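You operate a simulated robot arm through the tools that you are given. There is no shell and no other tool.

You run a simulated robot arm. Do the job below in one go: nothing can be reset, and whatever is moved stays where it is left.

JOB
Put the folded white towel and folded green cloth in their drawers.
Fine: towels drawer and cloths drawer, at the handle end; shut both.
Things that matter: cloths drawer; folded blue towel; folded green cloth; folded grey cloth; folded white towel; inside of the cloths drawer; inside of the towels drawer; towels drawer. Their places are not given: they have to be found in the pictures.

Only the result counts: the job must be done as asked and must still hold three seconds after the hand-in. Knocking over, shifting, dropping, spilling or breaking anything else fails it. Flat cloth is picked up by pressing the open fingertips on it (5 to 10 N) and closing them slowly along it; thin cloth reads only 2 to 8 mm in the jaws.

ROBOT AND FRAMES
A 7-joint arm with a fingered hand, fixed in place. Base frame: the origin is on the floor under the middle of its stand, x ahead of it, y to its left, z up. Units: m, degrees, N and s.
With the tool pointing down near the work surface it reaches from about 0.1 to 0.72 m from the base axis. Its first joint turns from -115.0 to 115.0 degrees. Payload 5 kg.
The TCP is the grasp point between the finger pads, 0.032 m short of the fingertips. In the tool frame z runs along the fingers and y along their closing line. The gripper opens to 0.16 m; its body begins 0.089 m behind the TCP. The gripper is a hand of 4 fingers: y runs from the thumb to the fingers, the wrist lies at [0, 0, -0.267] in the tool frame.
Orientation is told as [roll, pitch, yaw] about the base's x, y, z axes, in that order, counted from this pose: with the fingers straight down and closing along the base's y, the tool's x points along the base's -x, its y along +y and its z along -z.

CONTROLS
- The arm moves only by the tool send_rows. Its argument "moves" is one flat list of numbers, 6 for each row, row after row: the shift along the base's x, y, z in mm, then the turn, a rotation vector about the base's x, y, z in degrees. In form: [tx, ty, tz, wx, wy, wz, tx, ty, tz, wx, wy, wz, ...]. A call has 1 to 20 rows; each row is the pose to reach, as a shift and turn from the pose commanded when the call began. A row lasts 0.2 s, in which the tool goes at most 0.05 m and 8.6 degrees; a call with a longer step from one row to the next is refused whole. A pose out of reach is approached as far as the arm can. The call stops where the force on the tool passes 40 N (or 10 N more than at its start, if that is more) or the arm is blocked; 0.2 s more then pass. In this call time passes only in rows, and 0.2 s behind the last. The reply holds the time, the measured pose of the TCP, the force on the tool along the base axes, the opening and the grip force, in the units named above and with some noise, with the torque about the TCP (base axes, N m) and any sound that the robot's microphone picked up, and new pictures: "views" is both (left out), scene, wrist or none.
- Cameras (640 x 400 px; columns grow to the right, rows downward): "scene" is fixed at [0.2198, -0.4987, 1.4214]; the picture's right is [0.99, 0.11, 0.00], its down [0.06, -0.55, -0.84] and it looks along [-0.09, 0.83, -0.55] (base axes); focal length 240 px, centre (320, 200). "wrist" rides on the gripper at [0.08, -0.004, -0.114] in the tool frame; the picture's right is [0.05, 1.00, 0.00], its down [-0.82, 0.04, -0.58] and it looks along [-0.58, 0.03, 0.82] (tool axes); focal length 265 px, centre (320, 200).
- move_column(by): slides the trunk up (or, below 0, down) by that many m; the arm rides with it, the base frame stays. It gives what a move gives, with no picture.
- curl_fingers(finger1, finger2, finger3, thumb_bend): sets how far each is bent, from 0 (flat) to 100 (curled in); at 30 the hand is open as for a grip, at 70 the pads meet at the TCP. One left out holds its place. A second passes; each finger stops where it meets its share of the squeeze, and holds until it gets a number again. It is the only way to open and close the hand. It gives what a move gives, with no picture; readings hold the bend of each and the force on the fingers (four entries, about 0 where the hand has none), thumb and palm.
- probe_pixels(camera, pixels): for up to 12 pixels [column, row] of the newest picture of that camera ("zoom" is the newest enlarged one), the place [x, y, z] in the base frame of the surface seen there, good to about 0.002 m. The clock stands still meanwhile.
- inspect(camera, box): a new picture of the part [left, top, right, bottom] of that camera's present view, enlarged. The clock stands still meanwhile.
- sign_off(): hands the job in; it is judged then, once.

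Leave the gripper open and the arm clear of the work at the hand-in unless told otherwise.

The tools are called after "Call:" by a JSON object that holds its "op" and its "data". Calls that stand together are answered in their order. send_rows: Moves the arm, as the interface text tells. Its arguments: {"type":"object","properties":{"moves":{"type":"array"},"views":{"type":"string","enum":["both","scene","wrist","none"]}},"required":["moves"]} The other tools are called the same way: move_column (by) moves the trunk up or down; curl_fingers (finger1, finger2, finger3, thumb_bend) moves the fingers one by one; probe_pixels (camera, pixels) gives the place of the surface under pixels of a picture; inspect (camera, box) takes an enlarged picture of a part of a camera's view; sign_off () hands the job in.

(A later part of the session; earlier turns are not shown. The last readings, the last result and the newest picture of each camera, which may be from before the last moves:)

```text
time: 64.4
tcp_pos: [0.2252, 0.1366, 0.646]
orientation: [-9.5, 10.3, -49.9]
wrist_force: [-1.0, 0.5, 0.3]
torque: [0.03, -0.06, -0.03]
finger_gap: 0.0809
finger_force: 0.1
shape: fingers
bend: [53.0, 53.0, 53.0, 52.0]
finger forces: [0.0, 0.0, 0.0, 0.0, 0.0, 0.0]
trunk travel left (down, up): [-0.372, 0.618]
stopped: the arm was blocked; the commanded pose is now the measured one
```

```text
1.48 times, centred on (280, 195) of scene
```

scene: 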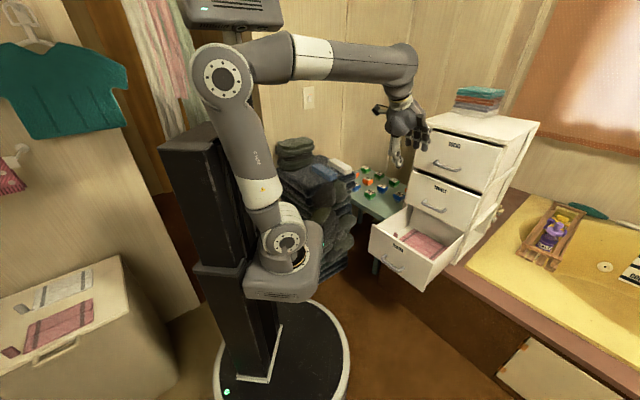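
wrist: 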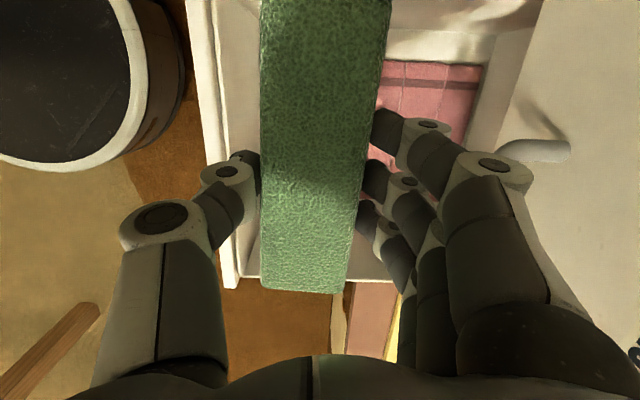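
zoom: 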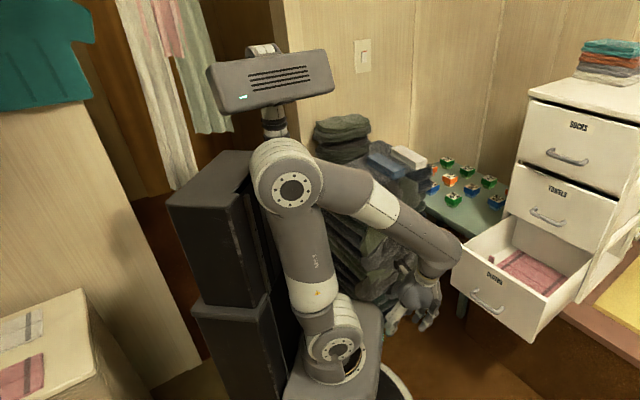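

I see it now. In that pose the elbow leaned back, and the lowered arm ran into the column; nothing else was touched. I'll bring the hand forward and up to about (0.39,0.25,0.76), pointing straight down, which moves the elbow away from the column.

Call:
{"op": "send_rows", "data": {"moves": [20.5, 14, 14, 0, -1.8, 0.6, 41, 28, 28, -0.1, -3.5, 1.2, 61.5, 42, 43, -0.2, -5.3, 1.8, 82, 56, 57, -0.3, -7, 2.5, 102.5, 70, 71, -0.4, -8.8, 3, 123, 83, 86, -0.4, -10.5, 3.7, 143.5, 97, 100, -0.5, -12.3, 4.3, 164, 111, 114, -0.6, -14, 4.9], "views": "scene"}}

```text
time: 66.2
tcp_pos: [0.3926, 0.2516, 0.7596]
orientation: [0.8, 0.2, -44.0]
wrist_force: [-0.4, -0.1, -0.2]
torque: [-0.06, -0.04, 0.02]
finger_gap: 0.0811
finger_force: 0.0
shape: fingers
bend: [53.0, 53.0, 53.0, 52.0]
finger forces: [0.0, 0.0, 0.0, 0.0, 0.0, 0.1]
trunk travel left (down, up): [-0.372, 0.618]
```

scene: 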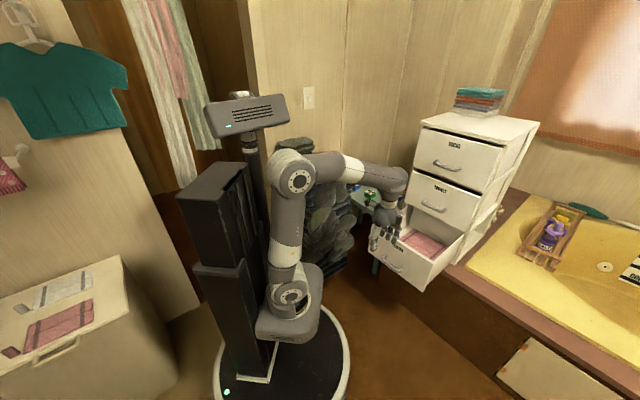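

The elbow is forward again. Now I'll make a closed hand and lower it with the arm in front of the panel, to z≈0.60, keeping n≈0.455.

Call:
{"op": "curl_fingers", "data": {"finger1": 68, "finger2": 68, "finger3": 68, "thumb_bend": 68}}

Call:
{"op": "send_rows", "data": {"moves": [1, -1, -25, 0, 0, 0, 2, -2, -50, 0, 0, 0, 3, -3, -75, 0, 0, 0, 4, -4, -100, 0, 0, 0, 5, -5, -125, 0, 0, 0, 6, -6, -145, 0, 0, 0, 6, -6, -157, 0, 0, 0], "views": "scene"}}

Call:
{"op": "inspect", "data": {"camera": "scene", "box": [340, 160, 480, 290]}}

Call:
{"op": "inspect", "data": {"camera": "wrist", "box": [0, 0, 640, 400]}}

```text
time: 67.2
tcp_pos: [0.3919, 0.2512, 0.7592]
orientation: [0.8, 0.1, -44.1]
wrist_force: [-0.4, 0.7, -0.2]
torque: [0.03, 0.03, 0.03]
finger_gap: 0.0285
finger_force: 0.1
shape: fingers
bend: [68.0, 68.0, 68.0, 68.0]
finger forces: [0.0, 0.0, 0.1, 0.1, 0.0, 0.0]
trunk travel left (down, up): [-0.372, 0.618]
```

```text
time: 68.8
tcp_pos: [0.3992, 0.2431, 0.6023]
orientation: [0.9, 0.0, -43.9]
wrist_force: [0.3, 0.1, 0.5]
torque: [0.03, 0.03, -0.02]
finger_gap: 0.0288
finger_force: 0.1
shape: fingers
bend: [68.0, 68.0, 68.0, 68.0]
finger forces: [0.1, 0.0, 0.1, 0.0, 0.0, 0.0]
trunk travel left (down, up): [-0.372, 0.618]
```

scene: 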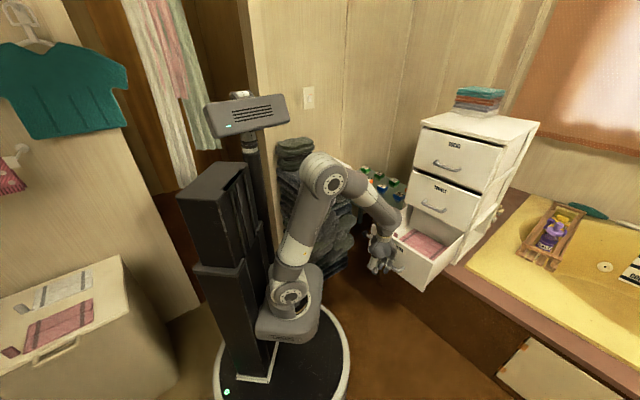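

```text
3.08 times, centred on (410, 225) of scene
```

zoom: 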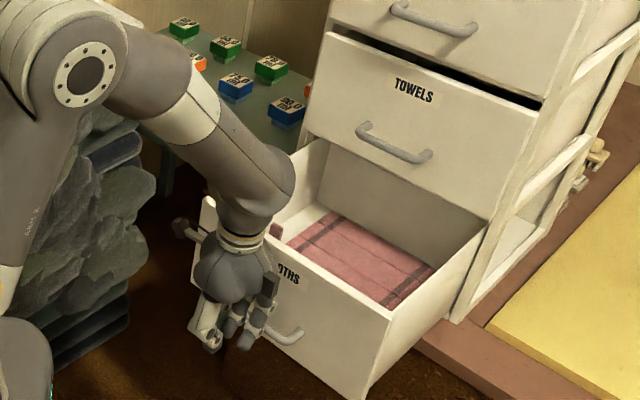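

```text
1.00 times, centred on (320, 200) of wrist (not enlarged: the box is as wide or as high as the picture)
```

zoom: 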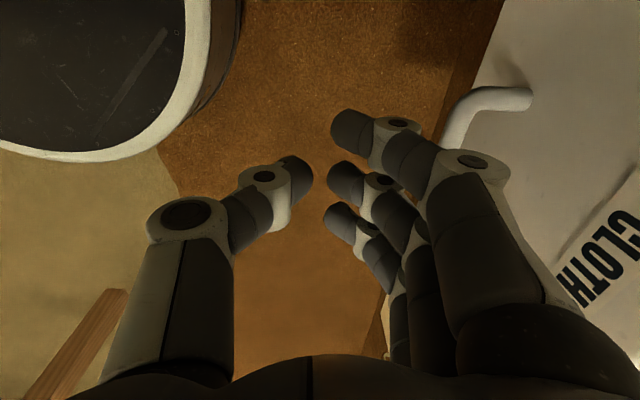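

The hand is in front of the panel with the finger backs toward it. I'll push slowly along +n and watch for contact.

Call:
{"op": "send_rows", "data": {"moves": [7, 7, 0, 0, 0, 0, 14, 14, 0, 0, 0, 0, 21, 21, 0, 0, 0, 0, 28, 28, 0, 0, 0, 0, 35, 35, 0, 0, 0, 0, 42, 42, 0, 0, 0, 0, 49, 49, 0, 0, 0, 0, 56, 56, 0, 0, 0, 0, 63, 63, 0, 0, 0, 0, 70, 70, 0, 0, 0, 0], "views": "scene"}}

Call:
{"op": "inspect", "data": {"camera": "scene", "box": [340, 160, 480, 290]}}

```text
time: 71.0
tcp_pos: [0.4692, 0.3145, 0.6008]
orientation: [0.9, 0.1, -44.0]
wrist_force: [-1.0, -0.9, -0.1]
torque: [0.02, -0.02, -0.02]
finger_gap: 0.0287
finger_force: 0.2
shape: fingers
bend: [68.0, 68.0, 68.0, 68.0]
finger forces: [0.0, 0.0, 0.7, 0.0, 0.0, 0.0]
trunk travel left (down, up): [-0.372, 0.618]
```

scene: 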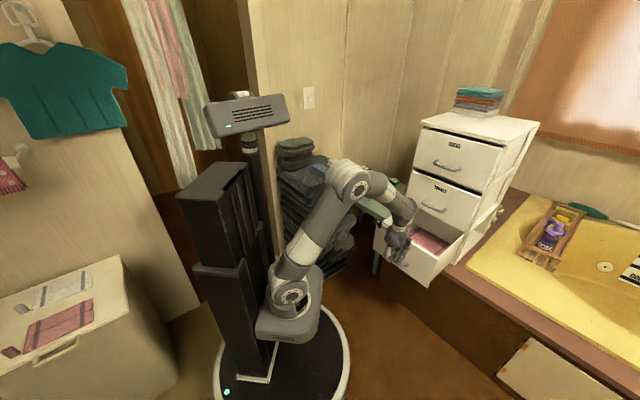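

```text
3.08 times, centred on (410, 225) of scene
```

zoom: 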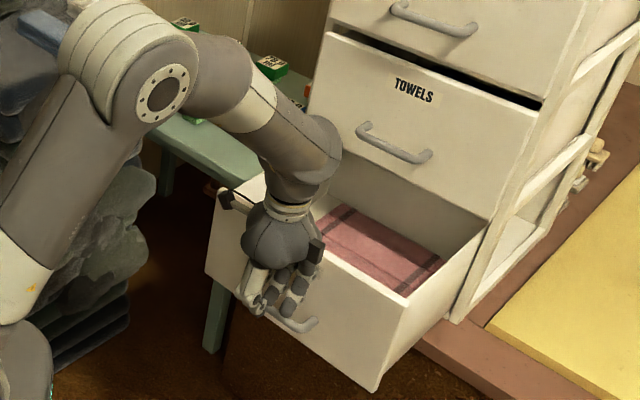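

The panel is moving with only about 1–2 N. I'll continue pushing another 95 mm.

Call:
{"op": "send_rows", "data": {"moves": [7, 7, 0, 0, 0, 0, 14, 14, 0, 0, 0, 0, 21, 21, 0, 0, 0, 0, 28, 28, 0, 0, 0, 0, 35, 35, 0, 0, 0, 0, 42, 42, 0, 0, 0, 0, 49, 49, 0, 0, 0, 0, 56, 56, 0, 0, 0, 0, 62, 62, 0, 0, 0, 0, 67, 67, 0, 0, 0, 0], "views": "scene"}}

Call:
{"op": "inspect", "data": {"camera": "scene", "box": [360, 160, 500, 290]}}

```text
time: 73.2
tcp_pos: [0.5372, 0.3816, 0.6028]
orientation: [0.8, 0.1, -44.0]
wrist_force: [-0.4, -1.0, 0.2]
torque: [0.03, -0.07, -0.02]
finger_gap: 0.0287
finger_force: 0.7
shape: fingers
bend: [68.0, 68.0, 68.0, 68.0]
finger forces: [0.1, 0.1, 0.9, 0.0, 0.1, 0.0]
trunk travel left (down, up): [-0.372, 0.618]
```

scene: 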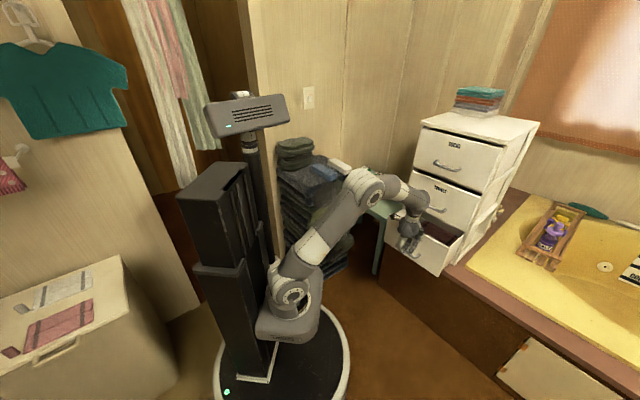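

```text
3.08 times, centred on (430, 225) of scene
```

zoom: 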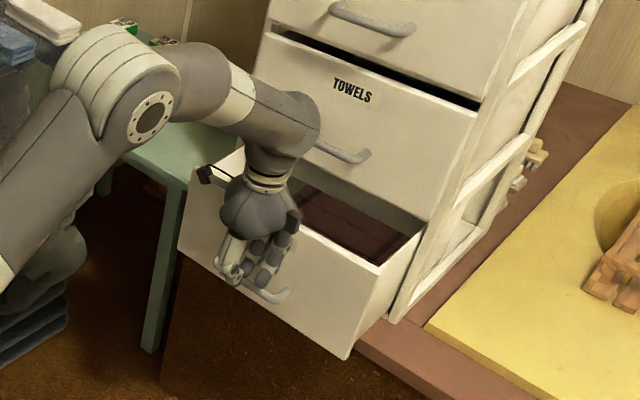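

The drawer is well on its way. For the last part I'll back off 60 mm and tilt the hand 55° forward, so the fingertips push and the hand clears the towels handle.

Call:
{"op": "send_rows", "data": {"moves": [-14, -14, 3, 4.86, -4.86, 0, -28, -28, 8, 9.7, -9.7, 0, -42, -42, 14, 14.6, -14.6, 0, -46, -46, 20, 19.4, -19.4, 0, -46, -46, 24, 24.3, -24.3, 0, -46, -46, 24, 29.2, -29.2, 0, -46, -46, 24, 34, -34, 0, -46, -46, 24, 38.9, -38.9, 0], "views": "scene"}}

Call:
{"op": "inspect", "data": {"camera": "scene", "box": [360, 160, 500, 290]}}

```text
time: 75.0
tcp_pos: [0.4894, 0.3351, 0.6278]
orientation: [55.9, -0.7, -44.4]
wrist_force: [-0.1, -0.2, 0.2]
torque: [-0.01, 0.04, 0.01]
finger_gap: 0.0287
finger_force: 0.1
shape: fingers
bend: [68.0, 68.0, 68.0, 68.0]
finger forces: [0.0, 0.0, 0.0, 0.0, 0.0, 0.0]
trunk travel left (down, up): [-0.372, 0.618]
```

scene: 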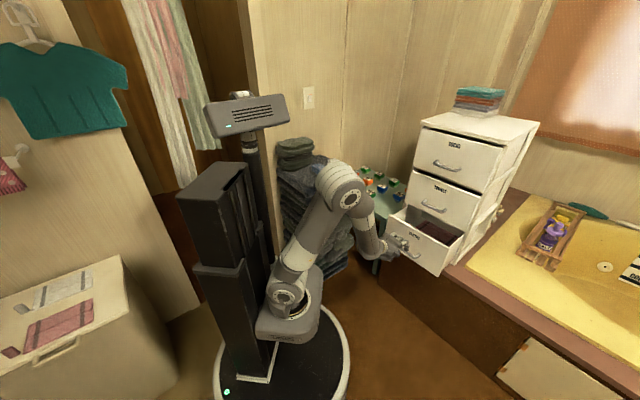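

```text
3.08 times, centred on (430, 225) of scene
```

zoom: 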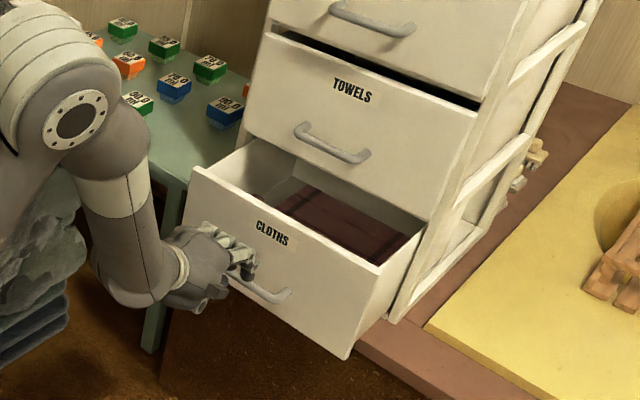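

The hand points at the panel above the bar. I'll push forward to about 5 mm short of fully closed.

Call:
{"op": "send_rows", "data": {"moves": [12, 12, 0, 0, 0, 0, 24, 24, 0, 0, 0, 0, 36, 36, -1, 0, 0, 0, 48, 48, -2, 0, 0, 0, 57, 57, -2, 0, 0, 0, 66, 66, -3, 0, 0, 0, 75, 75, -3, 0, 0, 0, 84, 84, -4, 0, 0, 0, 93, 93, -4, 0, 0, 0, 102, 102, -4, 0, 0, 0, 110, 110, -4, 0, 0, 0, 118, 118, -4, 0, 0, 0, 126, 126, -4, 0, 0, 0, 134, 134, -4, 0, 0, 0, 140, 140, -4, 0, 0, 0, 146, 146, -4, 0, 0, 0], "views": "scene"}}

Call:
{"op": "inspect", "data": {"camera": "scene", "box": [370, 170, 490, 280]}}

```text
time: 78.4
tcp_pos: [0.6358, 0.4818, 0.6223]
orientation: [55.9, -0.8, -44.4]
wrist_force: [-2.1, -0.7, -0.4]
torque: [-0.02, 0.04, 0.02]
finger_gap: 0.0274
finger_force: 0.7
shape: fingers
bend: [68.0, 69.0, 69.0, 68.0]
finger forces: [0.2, 0.3, 0.5, 0.1, 0.1, 0.0]
trunk travel left (down, up): [-0.372, 0.618]
```

scene: 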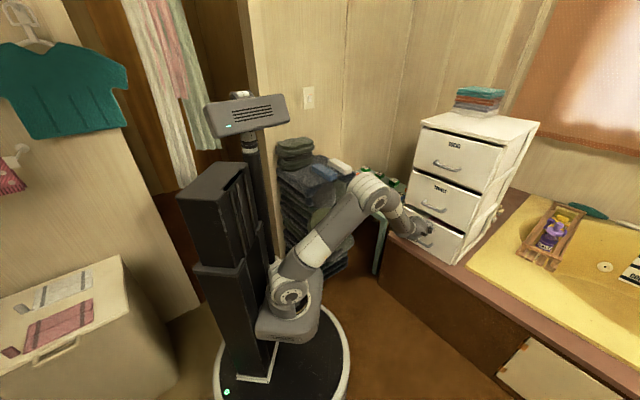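

```text
3.64 times, centred on (430, 225) of scene
```

zoom: 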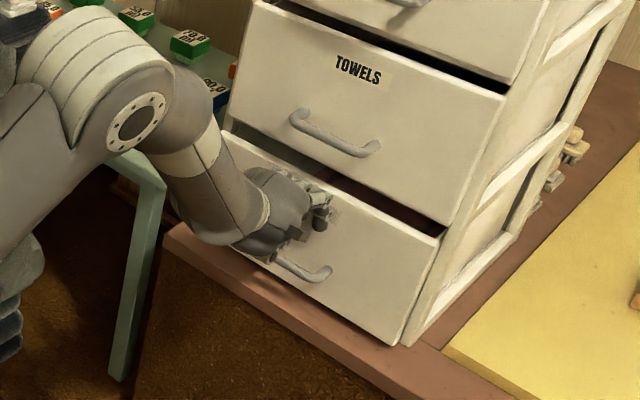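

It is nearly closed. I'll probe the panel's right corners against their closed position (n≈0.843).

Call:
{"op": "probe_pixels", "data": {"camera": "zoom", "pixels": [[430, 238], [395, 335], [415, 290], [380, 280], [495, 105], [470, 170]]}}

```text
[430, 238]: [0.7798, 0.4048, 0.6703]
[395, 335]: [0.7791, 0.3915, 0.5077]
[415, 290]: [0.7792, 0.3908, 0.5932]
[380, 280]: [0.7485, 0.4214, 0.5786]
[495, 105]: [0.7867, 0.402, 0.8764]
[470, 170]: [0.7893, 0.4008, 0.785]
```

14 mm remain (n 0.8274 against 0.8415 closed). I'll push on in small steps.

Call:
{"op": "send_rows", "data": {"moves": [3, 3, 0, 0, 0, 0, 6, 6, 0, 0, 0, 0, 9, 9, 0, 0, 0, 0, 11, 11, 0, 0, 0, 0, 12.5, 12.5, 0, 0, 0, 0], "views": "none"}}

Call:
{"op": "inspect", "data": {"camera": "scene", "box": [370, 170, 490, 280]}}

Call:
{"op": "probe_pixels", "data": {"camera": "zoom", "pixels": [[430, 238], [397, 335], [415, 290], [380, 280], [495, 105], [470, 170]]}}

```text
time: 79.6
tcp_pos: [0.6475, 0.4929, 0.6226]
orientation: [55.9, -0.8, -44.4]
wrist_force: [-11.7, -10.3, 6.1]
torque: [0.1, -0.12, -0.01]
finger_gap: 0.026
finger_force: 7.0
shape: fingers
bend: [70.0, 70.0, 70.0, 68.0]
finger forces: [4.4, 4.9, 5.4, 0.0, 0.0, 0.1]
trunk travel left (down, up): [-0.372, 0.618]
```

```text
3.64 times, centred on (430, 225) of scene
```

zoom: 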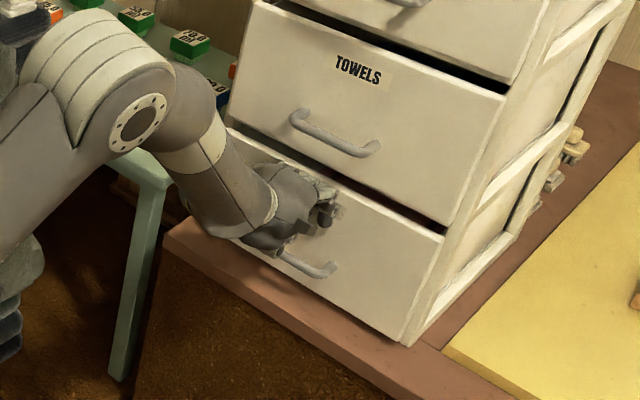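

```text
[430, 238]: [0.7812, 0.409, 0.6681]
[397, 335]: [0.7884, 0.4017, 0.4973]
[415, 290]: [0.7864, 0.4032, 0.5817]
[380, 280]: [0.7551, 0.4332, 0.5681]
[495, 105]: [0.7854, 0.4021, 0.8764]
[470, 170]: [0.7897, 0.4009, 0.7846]
```

The cloths drawer is fully shut (n 0.8415, and the force rises against the stop). Now for the towels drawer: I'll back off, rise to z≈0.758 and level the hand to about 85° in front of its bar.

Call:
{"op": "send_rows", "data": {"moves": [-25, -25, 0, 0, 0, 0, -50, -50, 5, 0, 0, 0, -78, -78, 25, 5, -5, 0, -85, -85, 62, 10, -10, 0, -85, -85, 100, 15, -15, 0, -85, -85, 136, 20.5, -20.5, 0], "views": "none"}}

Call:
{"op": "curl_fingers", "data": {"finger1": 48, "finger2": 48, "finger3": 48, "thumb_bend": 52}}

Call:
{"op": "inspect", "data": {"camera": "wrist", "box": [80, 0, 560, 300]}}

Call:
{"op": "inspect", "data": {"camera": "scene", "box": [360, 140, 500, 280]}}

```text
time: 81.0
tcp_pos: [0.5615, 0.4091, 0.7574]
orientation: [84.9, -1.0, -44.7]
wrist_force: [-0.5, -0.3, 1.1]
torque: [0.01, 0.0, 0.02]
finger_gap: 0.0281
finger_force: 0.0
shape: fingers
bend: [68.0, 68.0, 68.0, 68.0]
finger forces: [0.0, 0.0, 0.0, 0.1, 0.0, 0.1]
trunk travel left (down, up): [-0.372, 0.618]
```

```text
time: 82.0
tcp_pos: [0.5612, 0.4082, 0.7574]
orientation: [84.9, -1.0, -44.8]
wrist_force: [0.1, 0.0, 0.3]
torque: [-0.03, -0.01, -0.01]
finger_gap: 0.0904
finger_force: 0.1
shape: fingers
bend: [48.0, 48.0, 48.0, 52.0]
finger forces: [0.0, 0.0, 0.0, 0.0, 0.0, 0.1]
trunk travel left (down, up): [-0.372, 0.618]
```

```text
1.33 times, centred on (320, 150) of wrist
```

zoom: 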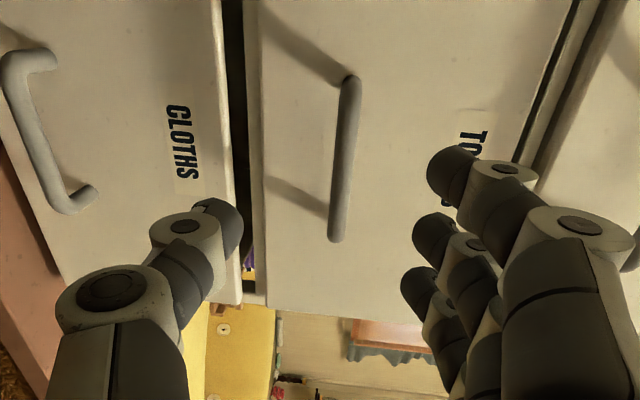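

```text
2.86 times, centred on (430, 210) of scene
```

zoom: 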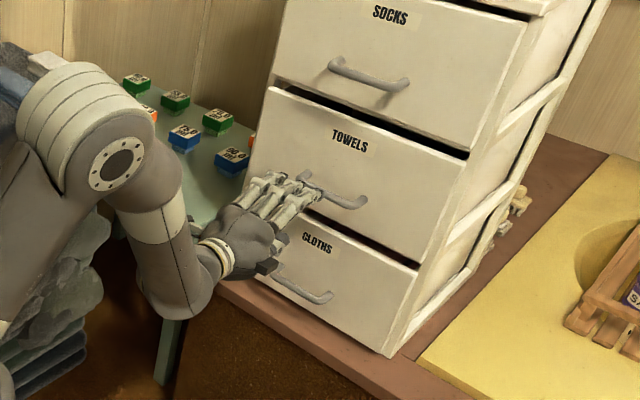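

The hand faces the towels bar, and the cloths drawer is shut. I'll probe the bar and fingertips in the wrist view.

Call:
{"op": "inspect", "data": {"camera": "wrist", "box": [80, 0, 560, 300]}}

Call:
{"op": "probe_pixels", "data": {"camera": "zoom", "pixels": [[350, 85], [345, 130], [341, 170], [337, 210], [335, 235], [452, 160], [432, 235], [418, 290], [215, 215], [300, 150], [325, 60], [290, 250]]}}

```text
1.33 times, centred on (320, 150) of wrist
```

zoom: 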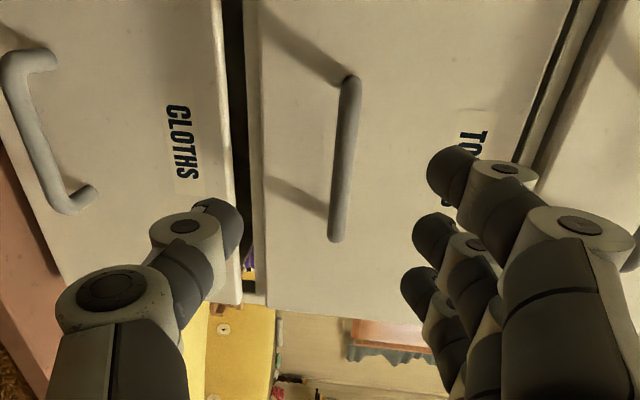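

```text
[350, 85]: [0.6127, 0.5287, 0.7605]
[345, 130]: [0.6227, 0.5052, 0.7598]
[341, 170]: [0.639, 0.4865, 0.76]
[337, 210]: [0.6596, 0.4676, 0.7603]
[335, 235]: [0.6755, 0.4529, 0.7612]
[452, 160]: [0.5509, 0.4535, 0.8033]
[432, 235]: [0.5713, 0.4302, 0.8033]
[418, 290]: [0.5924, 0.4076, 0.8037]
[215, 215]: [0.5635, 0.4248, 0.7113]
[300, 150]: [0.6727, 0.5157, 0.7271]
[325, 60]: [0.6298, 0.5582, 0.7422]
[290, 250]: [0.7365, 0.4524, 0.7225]
```

The bar is at z≈0.760 and the hand needs to go 9 mm to the right. I'll advance to (0.645,0.479,0.7605).

Call:
{"op": "send_rows", "data": {"moves": [25, 18, 2, 0, 0, 0, 47, 37, 3, 0, 0, 0, 66, 54, 3, 0, 0, 0, 77, 63.5, 3, 0, 0, 0, 84.2, 70.7, 3, 0, 0, 0], "views": "none"}}

Call:
{"op": "inspect", "data": {"camera": "wrist", "box": [80, 0, 560, 300]}}

```text
time: 83.2
tcp_pos: [0.6462, 0.4782, 0.7601]
orientation: [84.8, -1.0, -44.8]
wrist_force: [-20.3, -19.1, -1.3]
torque: [0.93, -1.02, -0.11]
finger_gap: 0.09
finger_force: 13.7
shape: fingers
bend: [49.0, 49.0, 49.0, 52.0]
finger forces: [6.4, 8.9, 11.5, 0.0, 0.0, 0.0]
trunk travel left (down, up): [-0.372, 0.618]
```

```text
1.33 times, centred on (320, 150) of wrist
```

zoom: 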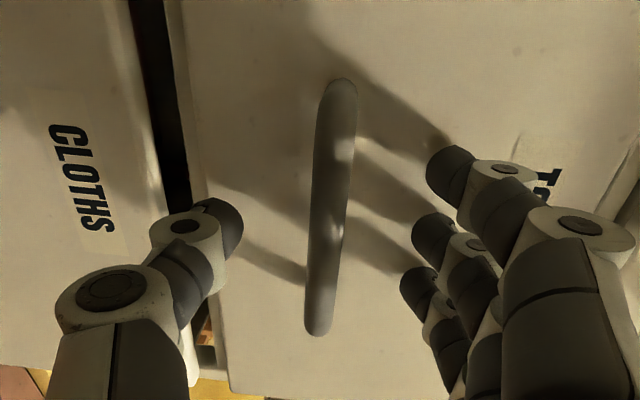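

The fingertips press the face with about 28 N. I'll back off 3 mm, then close on the bar.

Call:
{"op": "send_rows", "data": {"moves": [-2.3, -2.3, 0, 0, 0, 0], "views": "none"}}

Call:
{"op": "curl_fingers", "data": {"finger1": 74, "finger2": 74, "finger3": 74, "thumb_bend": 74}}

Call:
{"op": "inspect", "data": {"camera": "wrist", "box": [80, 0, 560, 300]}}

```text
time: 83.6
tcp_pos: [0.6463, 0.4784, 0.762]
orientation: [84.9, -0.9, -44.8]
wrist_force: [0.1, -0.3, 0.5]
torque: [0.01, 0.04, -0.04]
finger_gap: 0.0905
finger_force: 0.1
shape: fingers
bend: [48.0, 48.0, 48.0, 52.0]
finger forces: [0.0, 0.1, 0.2, 0.0, 0.0, 0.0]
trunk travel left (down, up): [-0.372, 0.618]
```

```text
time: 84.6
tcp_pos: [0.6453, 0.4764, 0.7622]
orientation: [84.9, -1.1, -44.8]
wrist_force: [4.3, 4.7, 5.5]
torque: [0.05, -0.04, -0.01]
finger_gap: 0.0222
finger_force: 10.0
shape: fingers
bend: [72.0, 72.0, 72.0, 71.0]
finger forces: [4.3, 4.3, 4.3, 0.0, 7.7, 0.0]
trunk travel left (down, up): [-0.372, 0.618]
```

```text
1.33 times, centred on (320, 150) of wrist
```

zoom: 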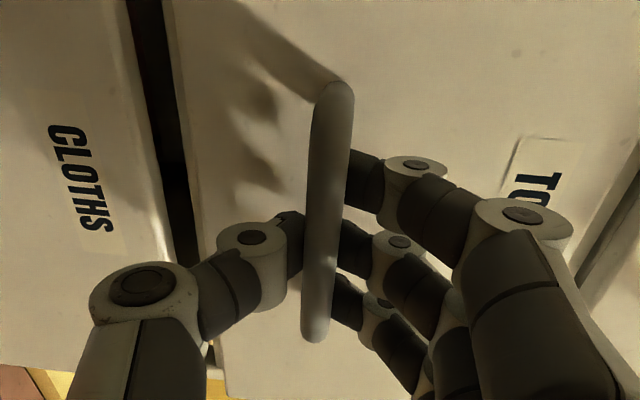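

Gripped: about 4.3 N per finger and 8 N on the thumb. I'll pull slowly, pivoting down gradually as before.

Call:
{"op": "send_rows", "data": {"moves": [-4, -4, 0, 0, 0, 0, -9, -9, 0, 0, 0, 0, -15, -15, 0, 0, 0, 0, -21, -21, 0, -0.5, 0.5, 0, -27, -27, 0, -1.2, 1.2, 0, -33, -33, 0, -2, 2, 0, -39, -39, 0, -2.8, 2.8, 0, -45, -45, 0, -3.6, 3.6, 0, -52, -52, 0, -4.4, 4.4, 0, -59, -59, 0, -5.2, 5.2, 0, -66, -66, 0, -6, 6, 0, -73, -73, 0, -6.8, 6.8, 0, -80, -80, 0, -7.6, 7.6, 0, -87, -87, 0, -8.4, 8.4, 0, -94, -94, 0, -9.2, 9.2, 0, -101, -101, 0.5, -10, 10, 0, -108, -108, 1, -10.8, 10.8, 0, -115, -115, 1, -11.6, 11.6, 0, -122, -122, 1, -12.4, 12.4, 0, -129, -129, 1, -13.2, 13.2, 0], "views": "scene"}}

Call:
{"op": "inspect", "data": {"camera": "scene", "box": [340, 130, 500, 270]}}

```text
time: 88.8
tcp_pos: [0.5176, 0.3476, 0.7621]
orientation: [66.1, -1.0, -44.5]
wrist_force: [-2.2, 3.9, -0.2]
torque: [-0.02, -0.07, 0.04]
finger_gap: 0.0185
finger_force: 2.7
shape: fingers
bend: [74.0, 73.0, 74.0, 72.0]
finger forces: [0.8, 0.0, 3.5, 0.1, 0.0, 0.0]
trunk travel left (down, up): [-0.372, 0.618]
```

scene: 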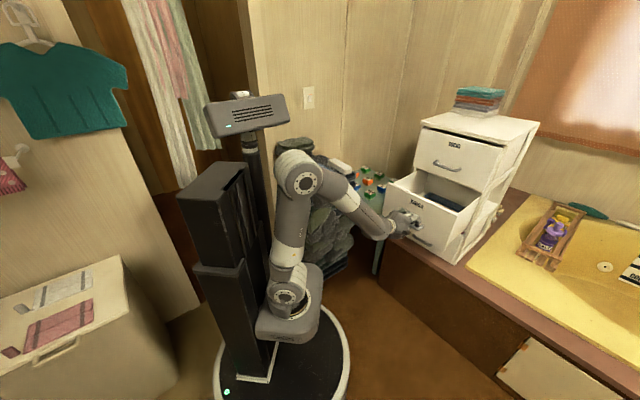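

```text
2.86 times, centred on (420, 200) of scene
```

zoom: 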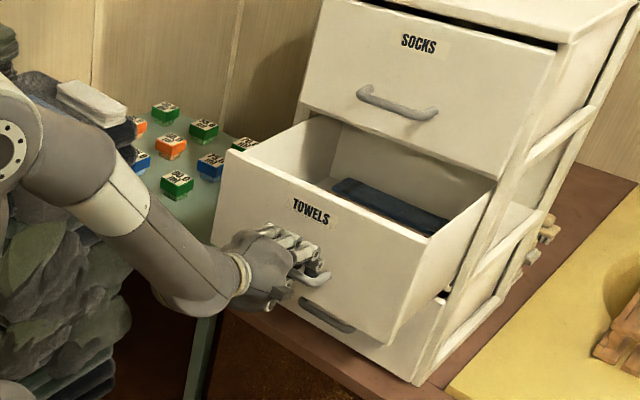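

It is open about 0.18 m, with a dark-blue towel lying flat inside toward the back. I'll pull another 70 mm, pivoting the hand further down so the elbow doesn't lean back.

Call:
{"op": "send_rows", "data": {"moves": [-7, -7, 0.3, -1.8, 1.8, 0, -14, -14, 0.6, -3.6, 3.6, 0, -21, -21, 1, -5.4, 5.4, 0, -28, -28, 1.4, -7.2, 7.2, 0, -35, -35, 1.8, -9, 9, 0, -42, -42, 2.1, -10.8, 10.8, 0, -49, -49, 2.4, -12.7, 12.7, 0], "views": "scene"}}

Call:
{"op": "inspect", "data": {"camera": "scene", "box": [340, 130, 500, 270]}}

Call:
{"op": "inspect", "data": {"camera": "wrist", "box": [0, 0, 640, 400]}}

```text
time: 90.4
tcp_pos: [0.4668, 0.3007, 0.7653]
orientation: [48.2, -0.7, -44.3]
wrist_force: [5.1, 5.7, -9.9]
torque: [0.04, -0.09, 0.06]
finger_gap: 0.0193
finger_force: 6.7
shape: fingers
bend: [73.0, 73.0, 73.0, 70.0]
finger forces: [1.8, 0.0, 2.5, 0.1, 10.1, 0.1]
trunk travel left (down, up): [-0.372, 0.618]
```

scene: 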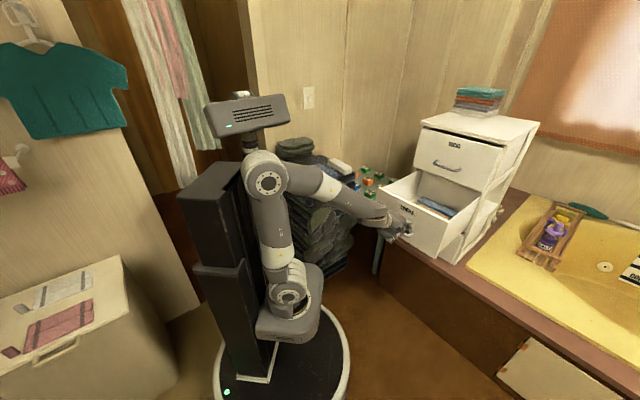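

```text
2.86 times, centred on (420, 200) of scene
```

zoom: 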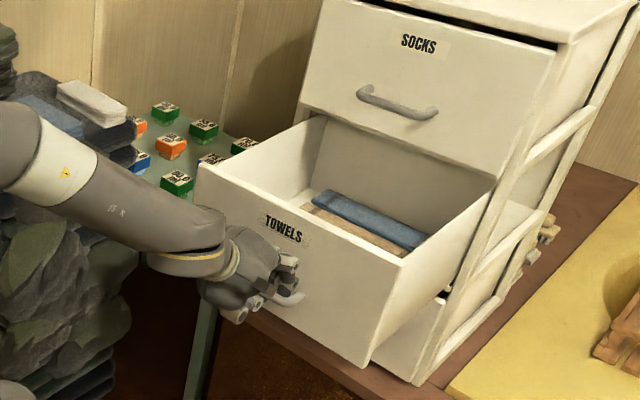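

```text
1.00 times, centred on (320, 200) of wrist (not enlarged: the box is as wide or as high as the picture)
```

zoom: 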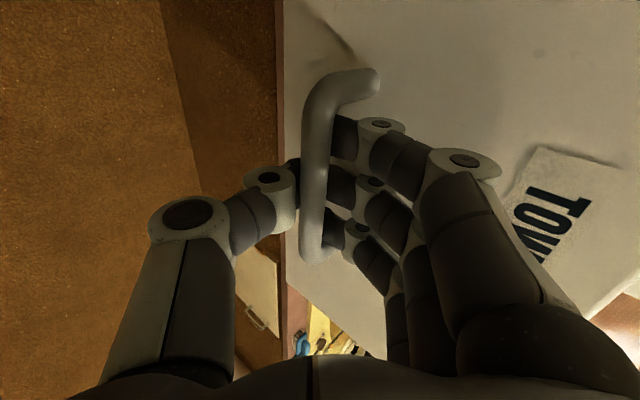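

It is open about 0.25 m. I can see a blue flat towel at the back and something tan in front of it. I'll release the bar now: fingers slightly open, thumb wide.

Call:
{"op": "curl_fingers", "data": {"finger1": 63, "finger2": 63, "finger3": 63, "thumb_bend": 46}}

Call:
{"op": "inspect", "data": {"camera": "wrist", "box": [160, 0, 480, 300]}}

```text
time: 91.4
tcp_pos: [0.4669, 0.2994, 0.7658]
orientation: [48.3, -0.7, -44.3]
wrist_force: [-2.1, -0.7, 0.7]
torque: [-0.01, 0.01, -0.02]
finger_gap: 0.0735
finger_force: 1.0
shape: fingers
bend: [63.0, 63.0, 64.0, 46.0]
finger forces: [0.0, 0.2, 1.1, 0.1, 0.0, 0.1]
trunk travel left (down, up): [-0.372, 0.618]
```

```text
1.33 times, centred on (320, 150) of wrist
```

zoom: 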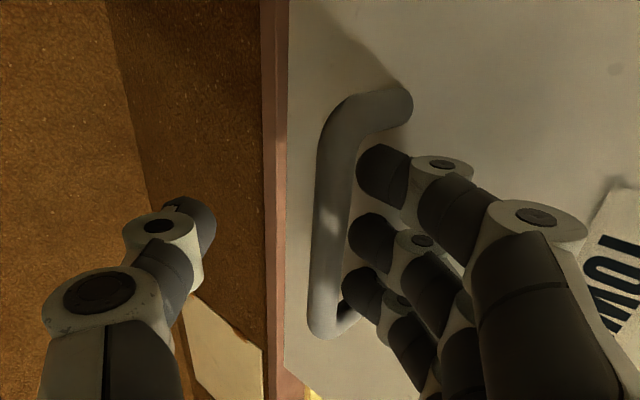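

The fingers are clear of the bar. I'll open the thumb fully so it passes in front of the bar, then lift with the trunk.

Call:
{"op": "curl_fingers", "data": {"thumb_bend": 28}}

Call:
{"op": "move_column", "data": {"by": 0.04}}

Call:
{"op": "inspect", "data": {"camera": "wrist", "box": [0, 0, 640, 400]}}

```text
time: 92.4
tcp_pos: [0.467, 0.2995, 0.766]
orientation: [48.2, -0.7, -44.1]
wrist_force: [-0.5, -0.1, 0.8]
torque: [0.01, -0.02, -0.04]
finger_gap: 0.1072
finger_force: 0.3
shape: fingers
bend: [63.0, 63.0, 63.0, 28.0]
finger forces: [0.0, 0.2, 0.8, 0.0, 0.1, 0.0]
trunk travel left (down, up): [-0.372, 0.618]
```

```text
time: 93.2
tcp_pos: [0.4665, 0.2994, 0.8062]
orientation: [48.2, -0.7, -44.2]
wrist_force: [-0.7, -0.2, 0.6]
torque: [0.0, 0.0, -0.03]
finger_gap: 0.1072
finger_force: 0.1
shape: fingers
bend: [63.0, 63.0, 63.0, 28.0]
finger forces: [0.0, 0.1, 0.3, 0.0, 0.1, 0.0]
trunk travel left (down, up): [-0.412, 0.578]
```

```text
1.00 times, centred on (320, 200) of wrist (not enlarged: the box is as wide or as high as the picture)
```

zoom: 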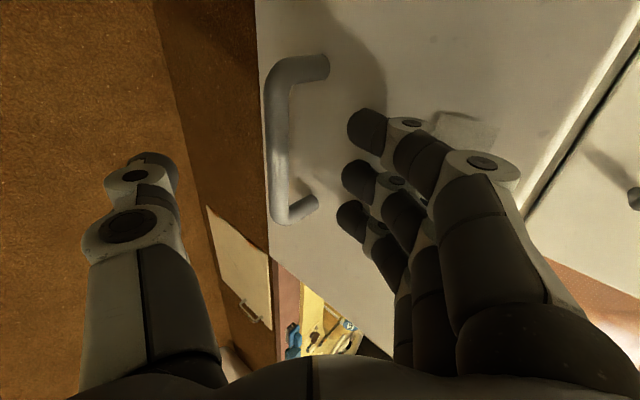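

The hand is free of the bar. I'll raise the trunk further, out above the panel.

Call:
{"op": "move_column", "data": {"by": 0.24}}

Call:
{"op": "inspect", "data": {"camera": "scene", "box": [340, 110, 500, 270]}}

Call:
{"op": "inspect", "data": {"camera": "scene", "box": [380, 150, 500, 230]}}

```text
time: 95.7
tcp_pos: [0.4683, 0.3007, 1.0459]
orientation: [48.2, -0.7, -44.2]
wrist_force: [-0.2, 0.2, -0.8]
torque: [0.02, 0.02, 0.0]
finger_gap: 0.1073
finger_force: 0.1
shape: fingers
bend: [63.0, 63.0, 63.0, 28.0]
finger forces: [0.0, 0.0, 0.1, 0.1, 0.0, 0.0]
trunk travel left (down, up): [-0.652, 0.338]
```

```text
2.50 times, centred on (420, 190) of scene
```

zoom: 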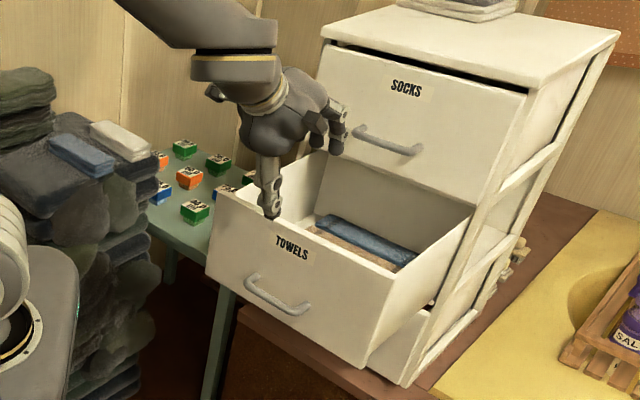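

```text
5.00 times, centred on (440, 190) of scene
```

zoom: 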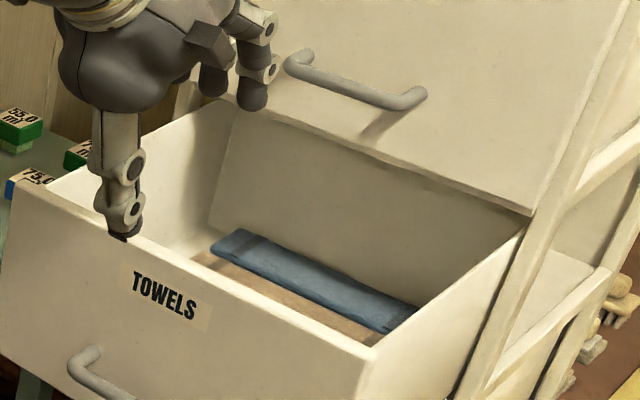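

I'll measure the inside of the towels drawer in this zoom.

Call:
{"op": "probe_pixels", "data": {"camera": "zoom", "pixels": [[215, 245], [250, 240], [410, 305], [385, 328], [300, 275], [250, 275], [330, 310], [360, 335], [225, 265], [340, 340], [150, 245], [500, 245]]}}

Call:
{"op": "probe_pixels", "data": {"camera": "zoom", "pixels": [[370, 352], [90, 195], [130, 240], [250, 300], [20, 180], [215, 215], [350, 220], [480, 230], [200, 250], [270, 290], [300, 305], [230, 250]]}}

```text
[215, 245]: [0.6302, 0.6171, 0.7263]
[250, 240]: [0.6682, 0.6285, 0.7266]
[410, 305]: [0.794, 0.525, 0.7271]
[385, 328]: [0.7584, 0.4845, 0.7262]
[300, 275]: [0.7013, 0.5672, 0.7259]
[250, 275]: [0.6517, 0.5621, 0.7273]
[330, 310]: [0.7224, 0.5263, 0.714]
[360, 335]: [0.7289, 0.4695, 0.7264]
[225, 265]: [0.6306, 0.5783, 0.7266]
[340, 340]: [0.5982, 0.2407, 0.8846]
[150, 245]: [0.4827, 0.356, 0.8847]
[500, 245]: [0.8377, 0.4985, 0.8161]
```

```text
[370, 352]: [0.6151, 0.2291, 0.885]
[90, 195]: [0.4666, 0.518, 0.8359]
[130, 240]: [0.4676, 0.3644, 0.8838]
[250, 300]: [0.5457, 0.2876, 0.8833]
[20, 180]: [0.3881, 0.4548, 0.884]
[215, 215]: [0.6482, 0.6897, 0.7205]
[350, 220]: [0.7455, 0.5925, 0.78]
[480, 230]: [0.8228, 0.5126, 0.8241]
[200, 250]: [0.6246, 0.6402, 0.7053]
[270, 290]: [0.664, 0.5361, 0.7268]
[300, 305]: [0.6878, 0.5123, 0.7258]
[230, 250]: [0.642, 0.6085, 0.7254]
```

The drawer holds a blue and a tan flat towel whose tops are at z≈0.7265, and the floor is at z≈0.705. I need a view from above to find the free handle-end space, so I'll bring the hand over the drawer pointing down.

Call:
{"op": "send_rows", "data": {"moves": [8, 12, 5, -3.4, 5.1, 0.4, 16, 25, 10, -6.7, 10.3, 0.8, 24, 38, 15, -10.1, 15.4, 1.2, 31, 50, 20, -13.5, 20.5, 1.6, 39, 62, 24, -16.8, 25.7, 2, 47, 75, 28, -20.2, 30.8, 2.3, 54, 88, 31, -23.5, 36, 2.7, 62, 100, 34, -26.9, 41.1, 3.1], "views": "both"}}

```text
time: 97.7
tcp_pos: [0.4986, 0.4008, 1.0024]
orientation: [2.2, 16.0, -42.6]
wrist_force: [0.6, -0.8, -0.2]
torque: [0.11, 0.09, -0.03]
finger_gap: 0.108
finger_force: 0.0
shape: fingers
bend: [63.0, 63.0, 63.0, 28.0]
finger forces: [0.1, 0.0, 0.0, 0.0, 0.0, 0.1]
out of reach, approached as far as the arm can: row 4, 5, 7, 8
trunk travel left (down, up): [-0.652, 0.338]
stopped in row 8: the arm was blocked; the commanded pose is now the measured one
```

scene: 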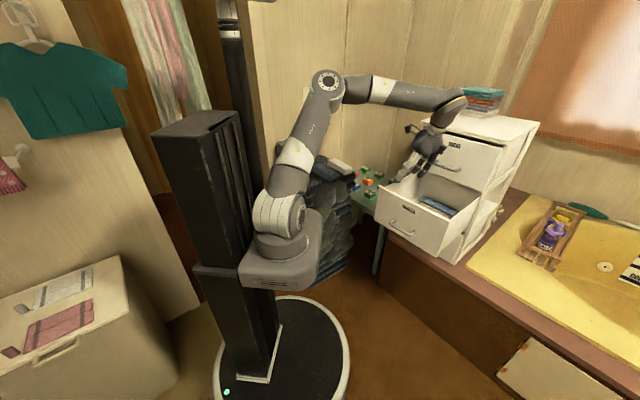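
wrist: 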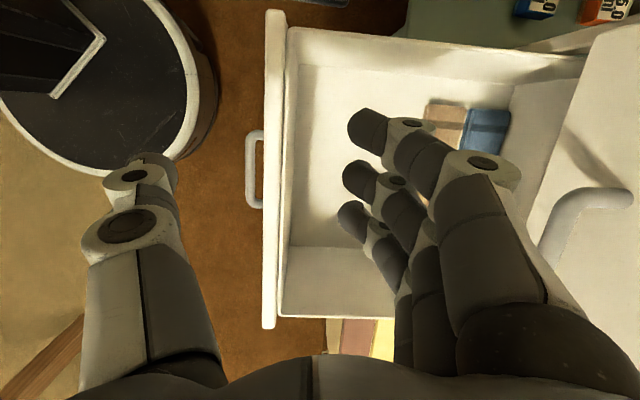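

The arm reported being blocked near the end, with no force on the hand. I'll check whether the wrist is close to the chest top or the stack on it.

Call:
{"op": "inspect", "data": {"camera": "scene", "box": [380, 60, 540, 200]}}

Call:
{"op": "probe_pixels", "data": {"camera": "scene", "pixels": [[455, 95], [462, 105], [445, 115], [430, 95], [410, 92], [330, 85], [478, 95], [460, 112], [432, 125], [411, 128], [427, 142], [440, 160]]}}

```text
2.86 times, centred on (460, 130) of scene
```

zoom: 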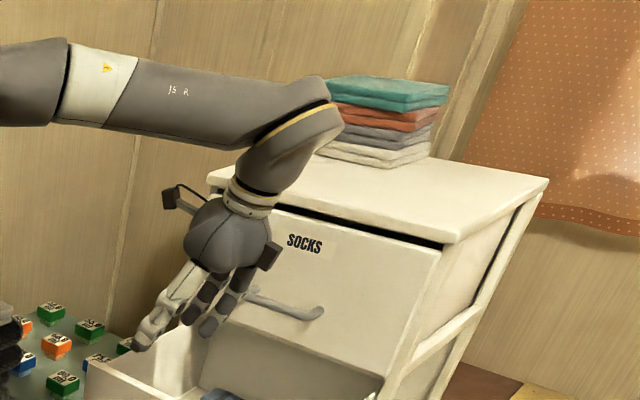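

```text
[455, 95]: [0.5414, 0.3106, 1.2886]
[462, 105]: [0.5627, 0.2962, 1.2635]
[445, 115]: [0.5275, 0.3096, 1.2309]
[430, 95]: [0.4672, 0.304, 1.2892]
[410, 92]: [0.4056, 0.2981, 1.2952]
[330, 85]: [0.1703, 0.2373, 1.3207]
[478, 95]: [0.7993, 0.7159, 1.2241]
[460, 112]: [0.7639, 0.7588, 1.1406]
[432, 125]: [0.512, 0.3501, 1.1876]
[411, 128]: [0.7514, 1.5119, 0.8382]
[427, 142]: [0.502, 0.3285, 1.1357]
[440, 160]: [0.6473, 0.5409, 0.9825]
```

The wrist is at n≈0.60 and nothing touches the chest, so it was only a joint limit. The wrist view shows the drawer's front floor is free, with tan and blue towels further back. I'll measure.

Call:
{"op": "probe_pixels", "data": {"camera": "wrist", "pixels": [[275, 60], [288, 60], [296, 60], [315, 100], [340, 120], [428, 108], [432, 120], [465, 112], [505, 120], [300, 300], [310, 230], [320, 70]]}}

Call:
{"op": "inspect", "data": {"camera": "wrist", "box": [240, 0, 640, 250]}}

```text
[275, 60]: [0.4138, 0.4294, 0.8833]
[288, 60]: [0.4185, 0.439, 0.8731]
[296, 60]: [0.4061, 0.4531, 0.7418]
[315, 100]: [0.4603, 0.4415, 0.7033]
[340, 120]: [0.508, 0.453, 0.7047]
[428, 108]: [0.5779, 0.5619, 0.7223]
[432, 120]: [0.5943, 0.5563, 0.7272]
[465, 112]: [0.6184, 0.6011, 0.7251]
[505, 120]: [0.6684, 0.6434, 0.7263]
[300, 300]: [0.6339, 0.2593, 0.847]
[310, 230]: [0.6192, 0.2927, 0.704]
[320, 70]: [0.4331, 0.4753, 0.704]
```

```text
1.60 times, centred on (440, 125) of wrist
```

zoom: 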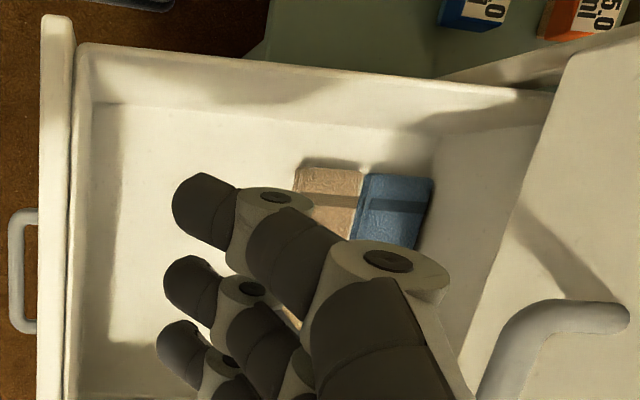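

The free handle-end floor is n 0.607–0.80 with the floor at z 0.704, so there is plenty of room. Now I'll go to the white towel: travel to a hover at about (0.214,0.759,1.02) with a 15° lean.

Call:
{"op": "send_rows", "data": {"moves": [-23.7, 29.9, 2, -0.2, 0.1, -0.2, -47.4, 59.7, 4, -0.4, 0.1, -0.4, -71.2, 89.5, 6, -0.6, 0.2, -0.6, -94.9, 119.4, 8, -0.8, 0.3, -0.8, -118.6, 149.2, 10, -1, 0.4, -1, -142.3, 179.1, 12, -1.2, 0.4, -1.2, -166, 209, 14, -1.4, 0.5, -1.4, -189.7, 238.8, 16, -1.6, 0.6, -1.6, -213.5, 268.6, 18, -1.8, 0.7, -1.8, -237.2, 298.5, 20, -2, 0.7, -2, -260.9, 328.4, 20, -2.2, 0.8, -2.2, -284.6, 358.2, 20, -2.3, 0.9, -2.4], "views": "both"}}

```text
time: 100.3
tcp_pos: [0.2666, 0.5921, 1.0295]
orientation: [15.4, 26.8, -29.7]
wrist_force: [1.1, 1.1, 0.4]
torque: [0.0, 0.06, 0.03]
finger_gap: 0.1081
finger_force: 0.0
shape: fingers
bend: [63.0, 63.0, 63.0, 28.0]
finger forces: [0.0, 0.1, 0.2, 0.0, 0.1, 0.1]
out of reach, approached as far as the arm can: row 1, 2, 3, 4, 5, 6, 7, 8, 9, 10, 11, 12
trunk travel left (down, up): [-0.652, 0.338]
```

scene: 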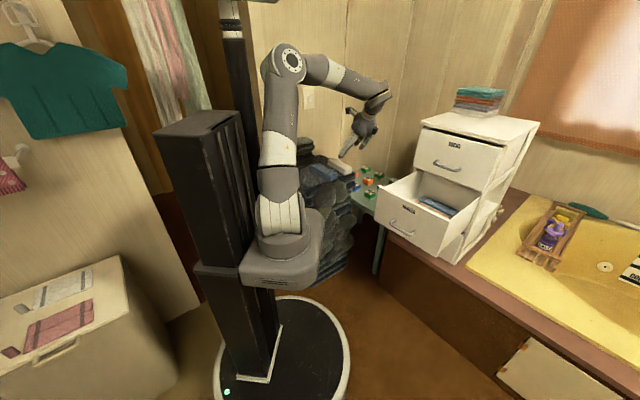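
wrist: 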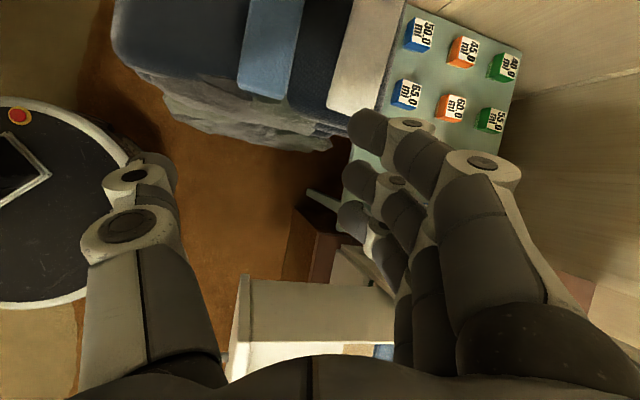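

The arm has drifted into an awkward elbow posture, and its solver could not follow. I'll hold the present command for a second to see whether it converges or has taken the measured pose as its new reference.

Call:
{"op": "send_rows", "data": {"moves": [0, 0, 0, 0, 0, 0, 0, 0, 0, 0, 0, 0, 0, 0, 0, 0, 0, 0, 0, 0, 0, 0, 0, 0], "views": "scene"}}

```text
time: 101.3
tcp_pos: [0.2656, 0.5917, 1.0317]
orientation: [15.5, 26.7, -29.5]
wrist_force: [1.0, 0.4, 0.0]
torque: [-0.02, -0.01, 0.01]
finger_gap: 0.108
finger_force: 0.0
shape: fingers
bend: [63.0, 63.0, 63.0, 28.0]
finger forces: [0.1, 0.0, 0.1, 0.1, 0.0, 0.0]
trunk travel left (down, up): [-0.652, 0.338]
```

scene: 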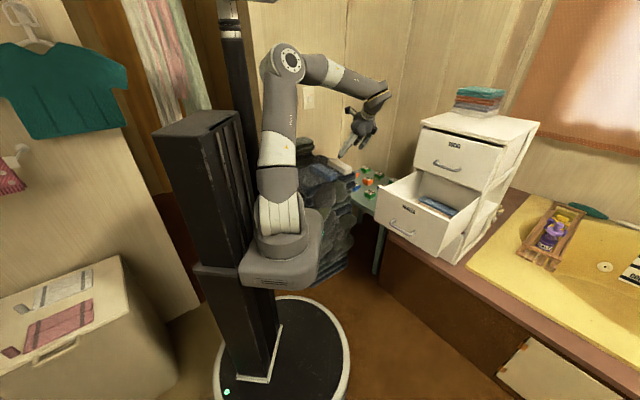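

It adopted the present pose as its reference. I'll probe the arm links to see how the elbow is placed.

Call:
{"op": "inspect", "data": {"camera": "scene", "box": [220, 20, 420, 300]}}

Call:
{"op": "probe_pixels", "data": {"camera": "scene", "pixels": [[291, 60], [275, 62], [280, 120], [278, 180], [270, 215], [278, 240], [325, 70], [345, 80], [378, 90], [385, 97], [368, 120], [300, 50]]}}

```text
1.43 times, centred on (320, 160) of scene
```

zoom: 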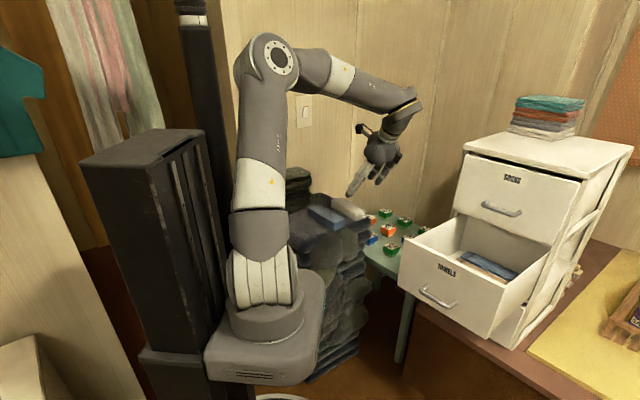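

```text
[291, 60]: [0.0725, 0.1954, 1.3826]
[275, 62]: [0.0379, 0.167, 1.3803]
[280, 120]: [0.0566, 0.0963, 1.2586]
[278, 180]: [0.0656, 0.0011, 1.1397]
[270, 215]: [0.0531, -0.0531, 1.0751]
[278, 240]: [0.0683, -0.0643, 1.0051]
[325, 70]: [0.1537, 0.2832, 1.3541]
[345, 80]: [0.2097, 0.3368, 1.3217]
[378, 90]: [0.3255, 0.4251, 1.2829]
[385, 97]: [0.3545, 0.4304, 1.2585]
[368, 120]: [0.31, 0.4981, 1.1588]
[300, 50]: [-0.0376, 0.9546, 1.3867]
```

The upper arm now leans left with the forearm twisted across, so a wrist joint is at its limit. I'll unwind by going back to the starting pose, (0.316,0.47,1.12) with zero turn, which was comfortable.

Call:
{"op": "send_rows", "data": {"moves": [6.2, -15.3, 11, -2.7, -2.8, 4.1, 12.4, -30.6, 22, -5.4, -5.5, 8.2, 18.5, -46, 34, -8.1, -8.3, 12.2, 24.7, -61.3, 45, -10.9, -11.1, 16.3, 30.9, -76.6, 56, -13.6, -13.9, 20.4, 37, -92, 68, -16.3, -16.6, 24.5, 43.2, -107.3, 79, -19, -19.4, 28.5, 49.4, -122.6, 90, -21.7, -22.2, 32.6], "views": "scene"}}

```text
time: 103.1
tcp_pos: [0.32, 0.4667, 1.1253]
orientation: [0.0, 0.0, 0.3]
wrist_force: [0.2, -0.1, -0.5]
torque: [0.02, -0.02, 0.01]
finger_gap: 0.1077
finger_force: 0.1
shape: fingers
bend: [63.0, 63.0, 63.0, 28.0]
finger forces: [0.0, 0.0, 0.1, 0.1, 0.0, 0.1]
trunk travel left (down, up): [-0.652, 0.338]
```

scene: 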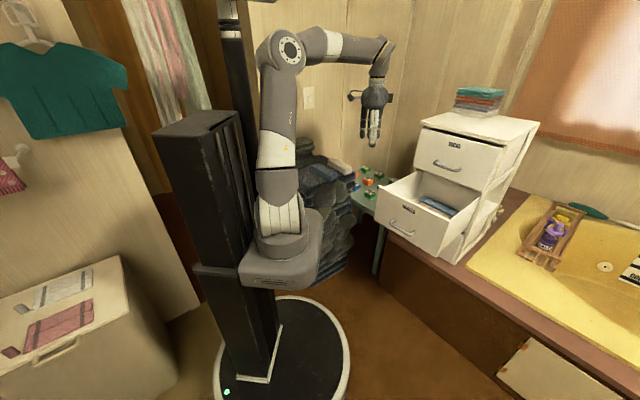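

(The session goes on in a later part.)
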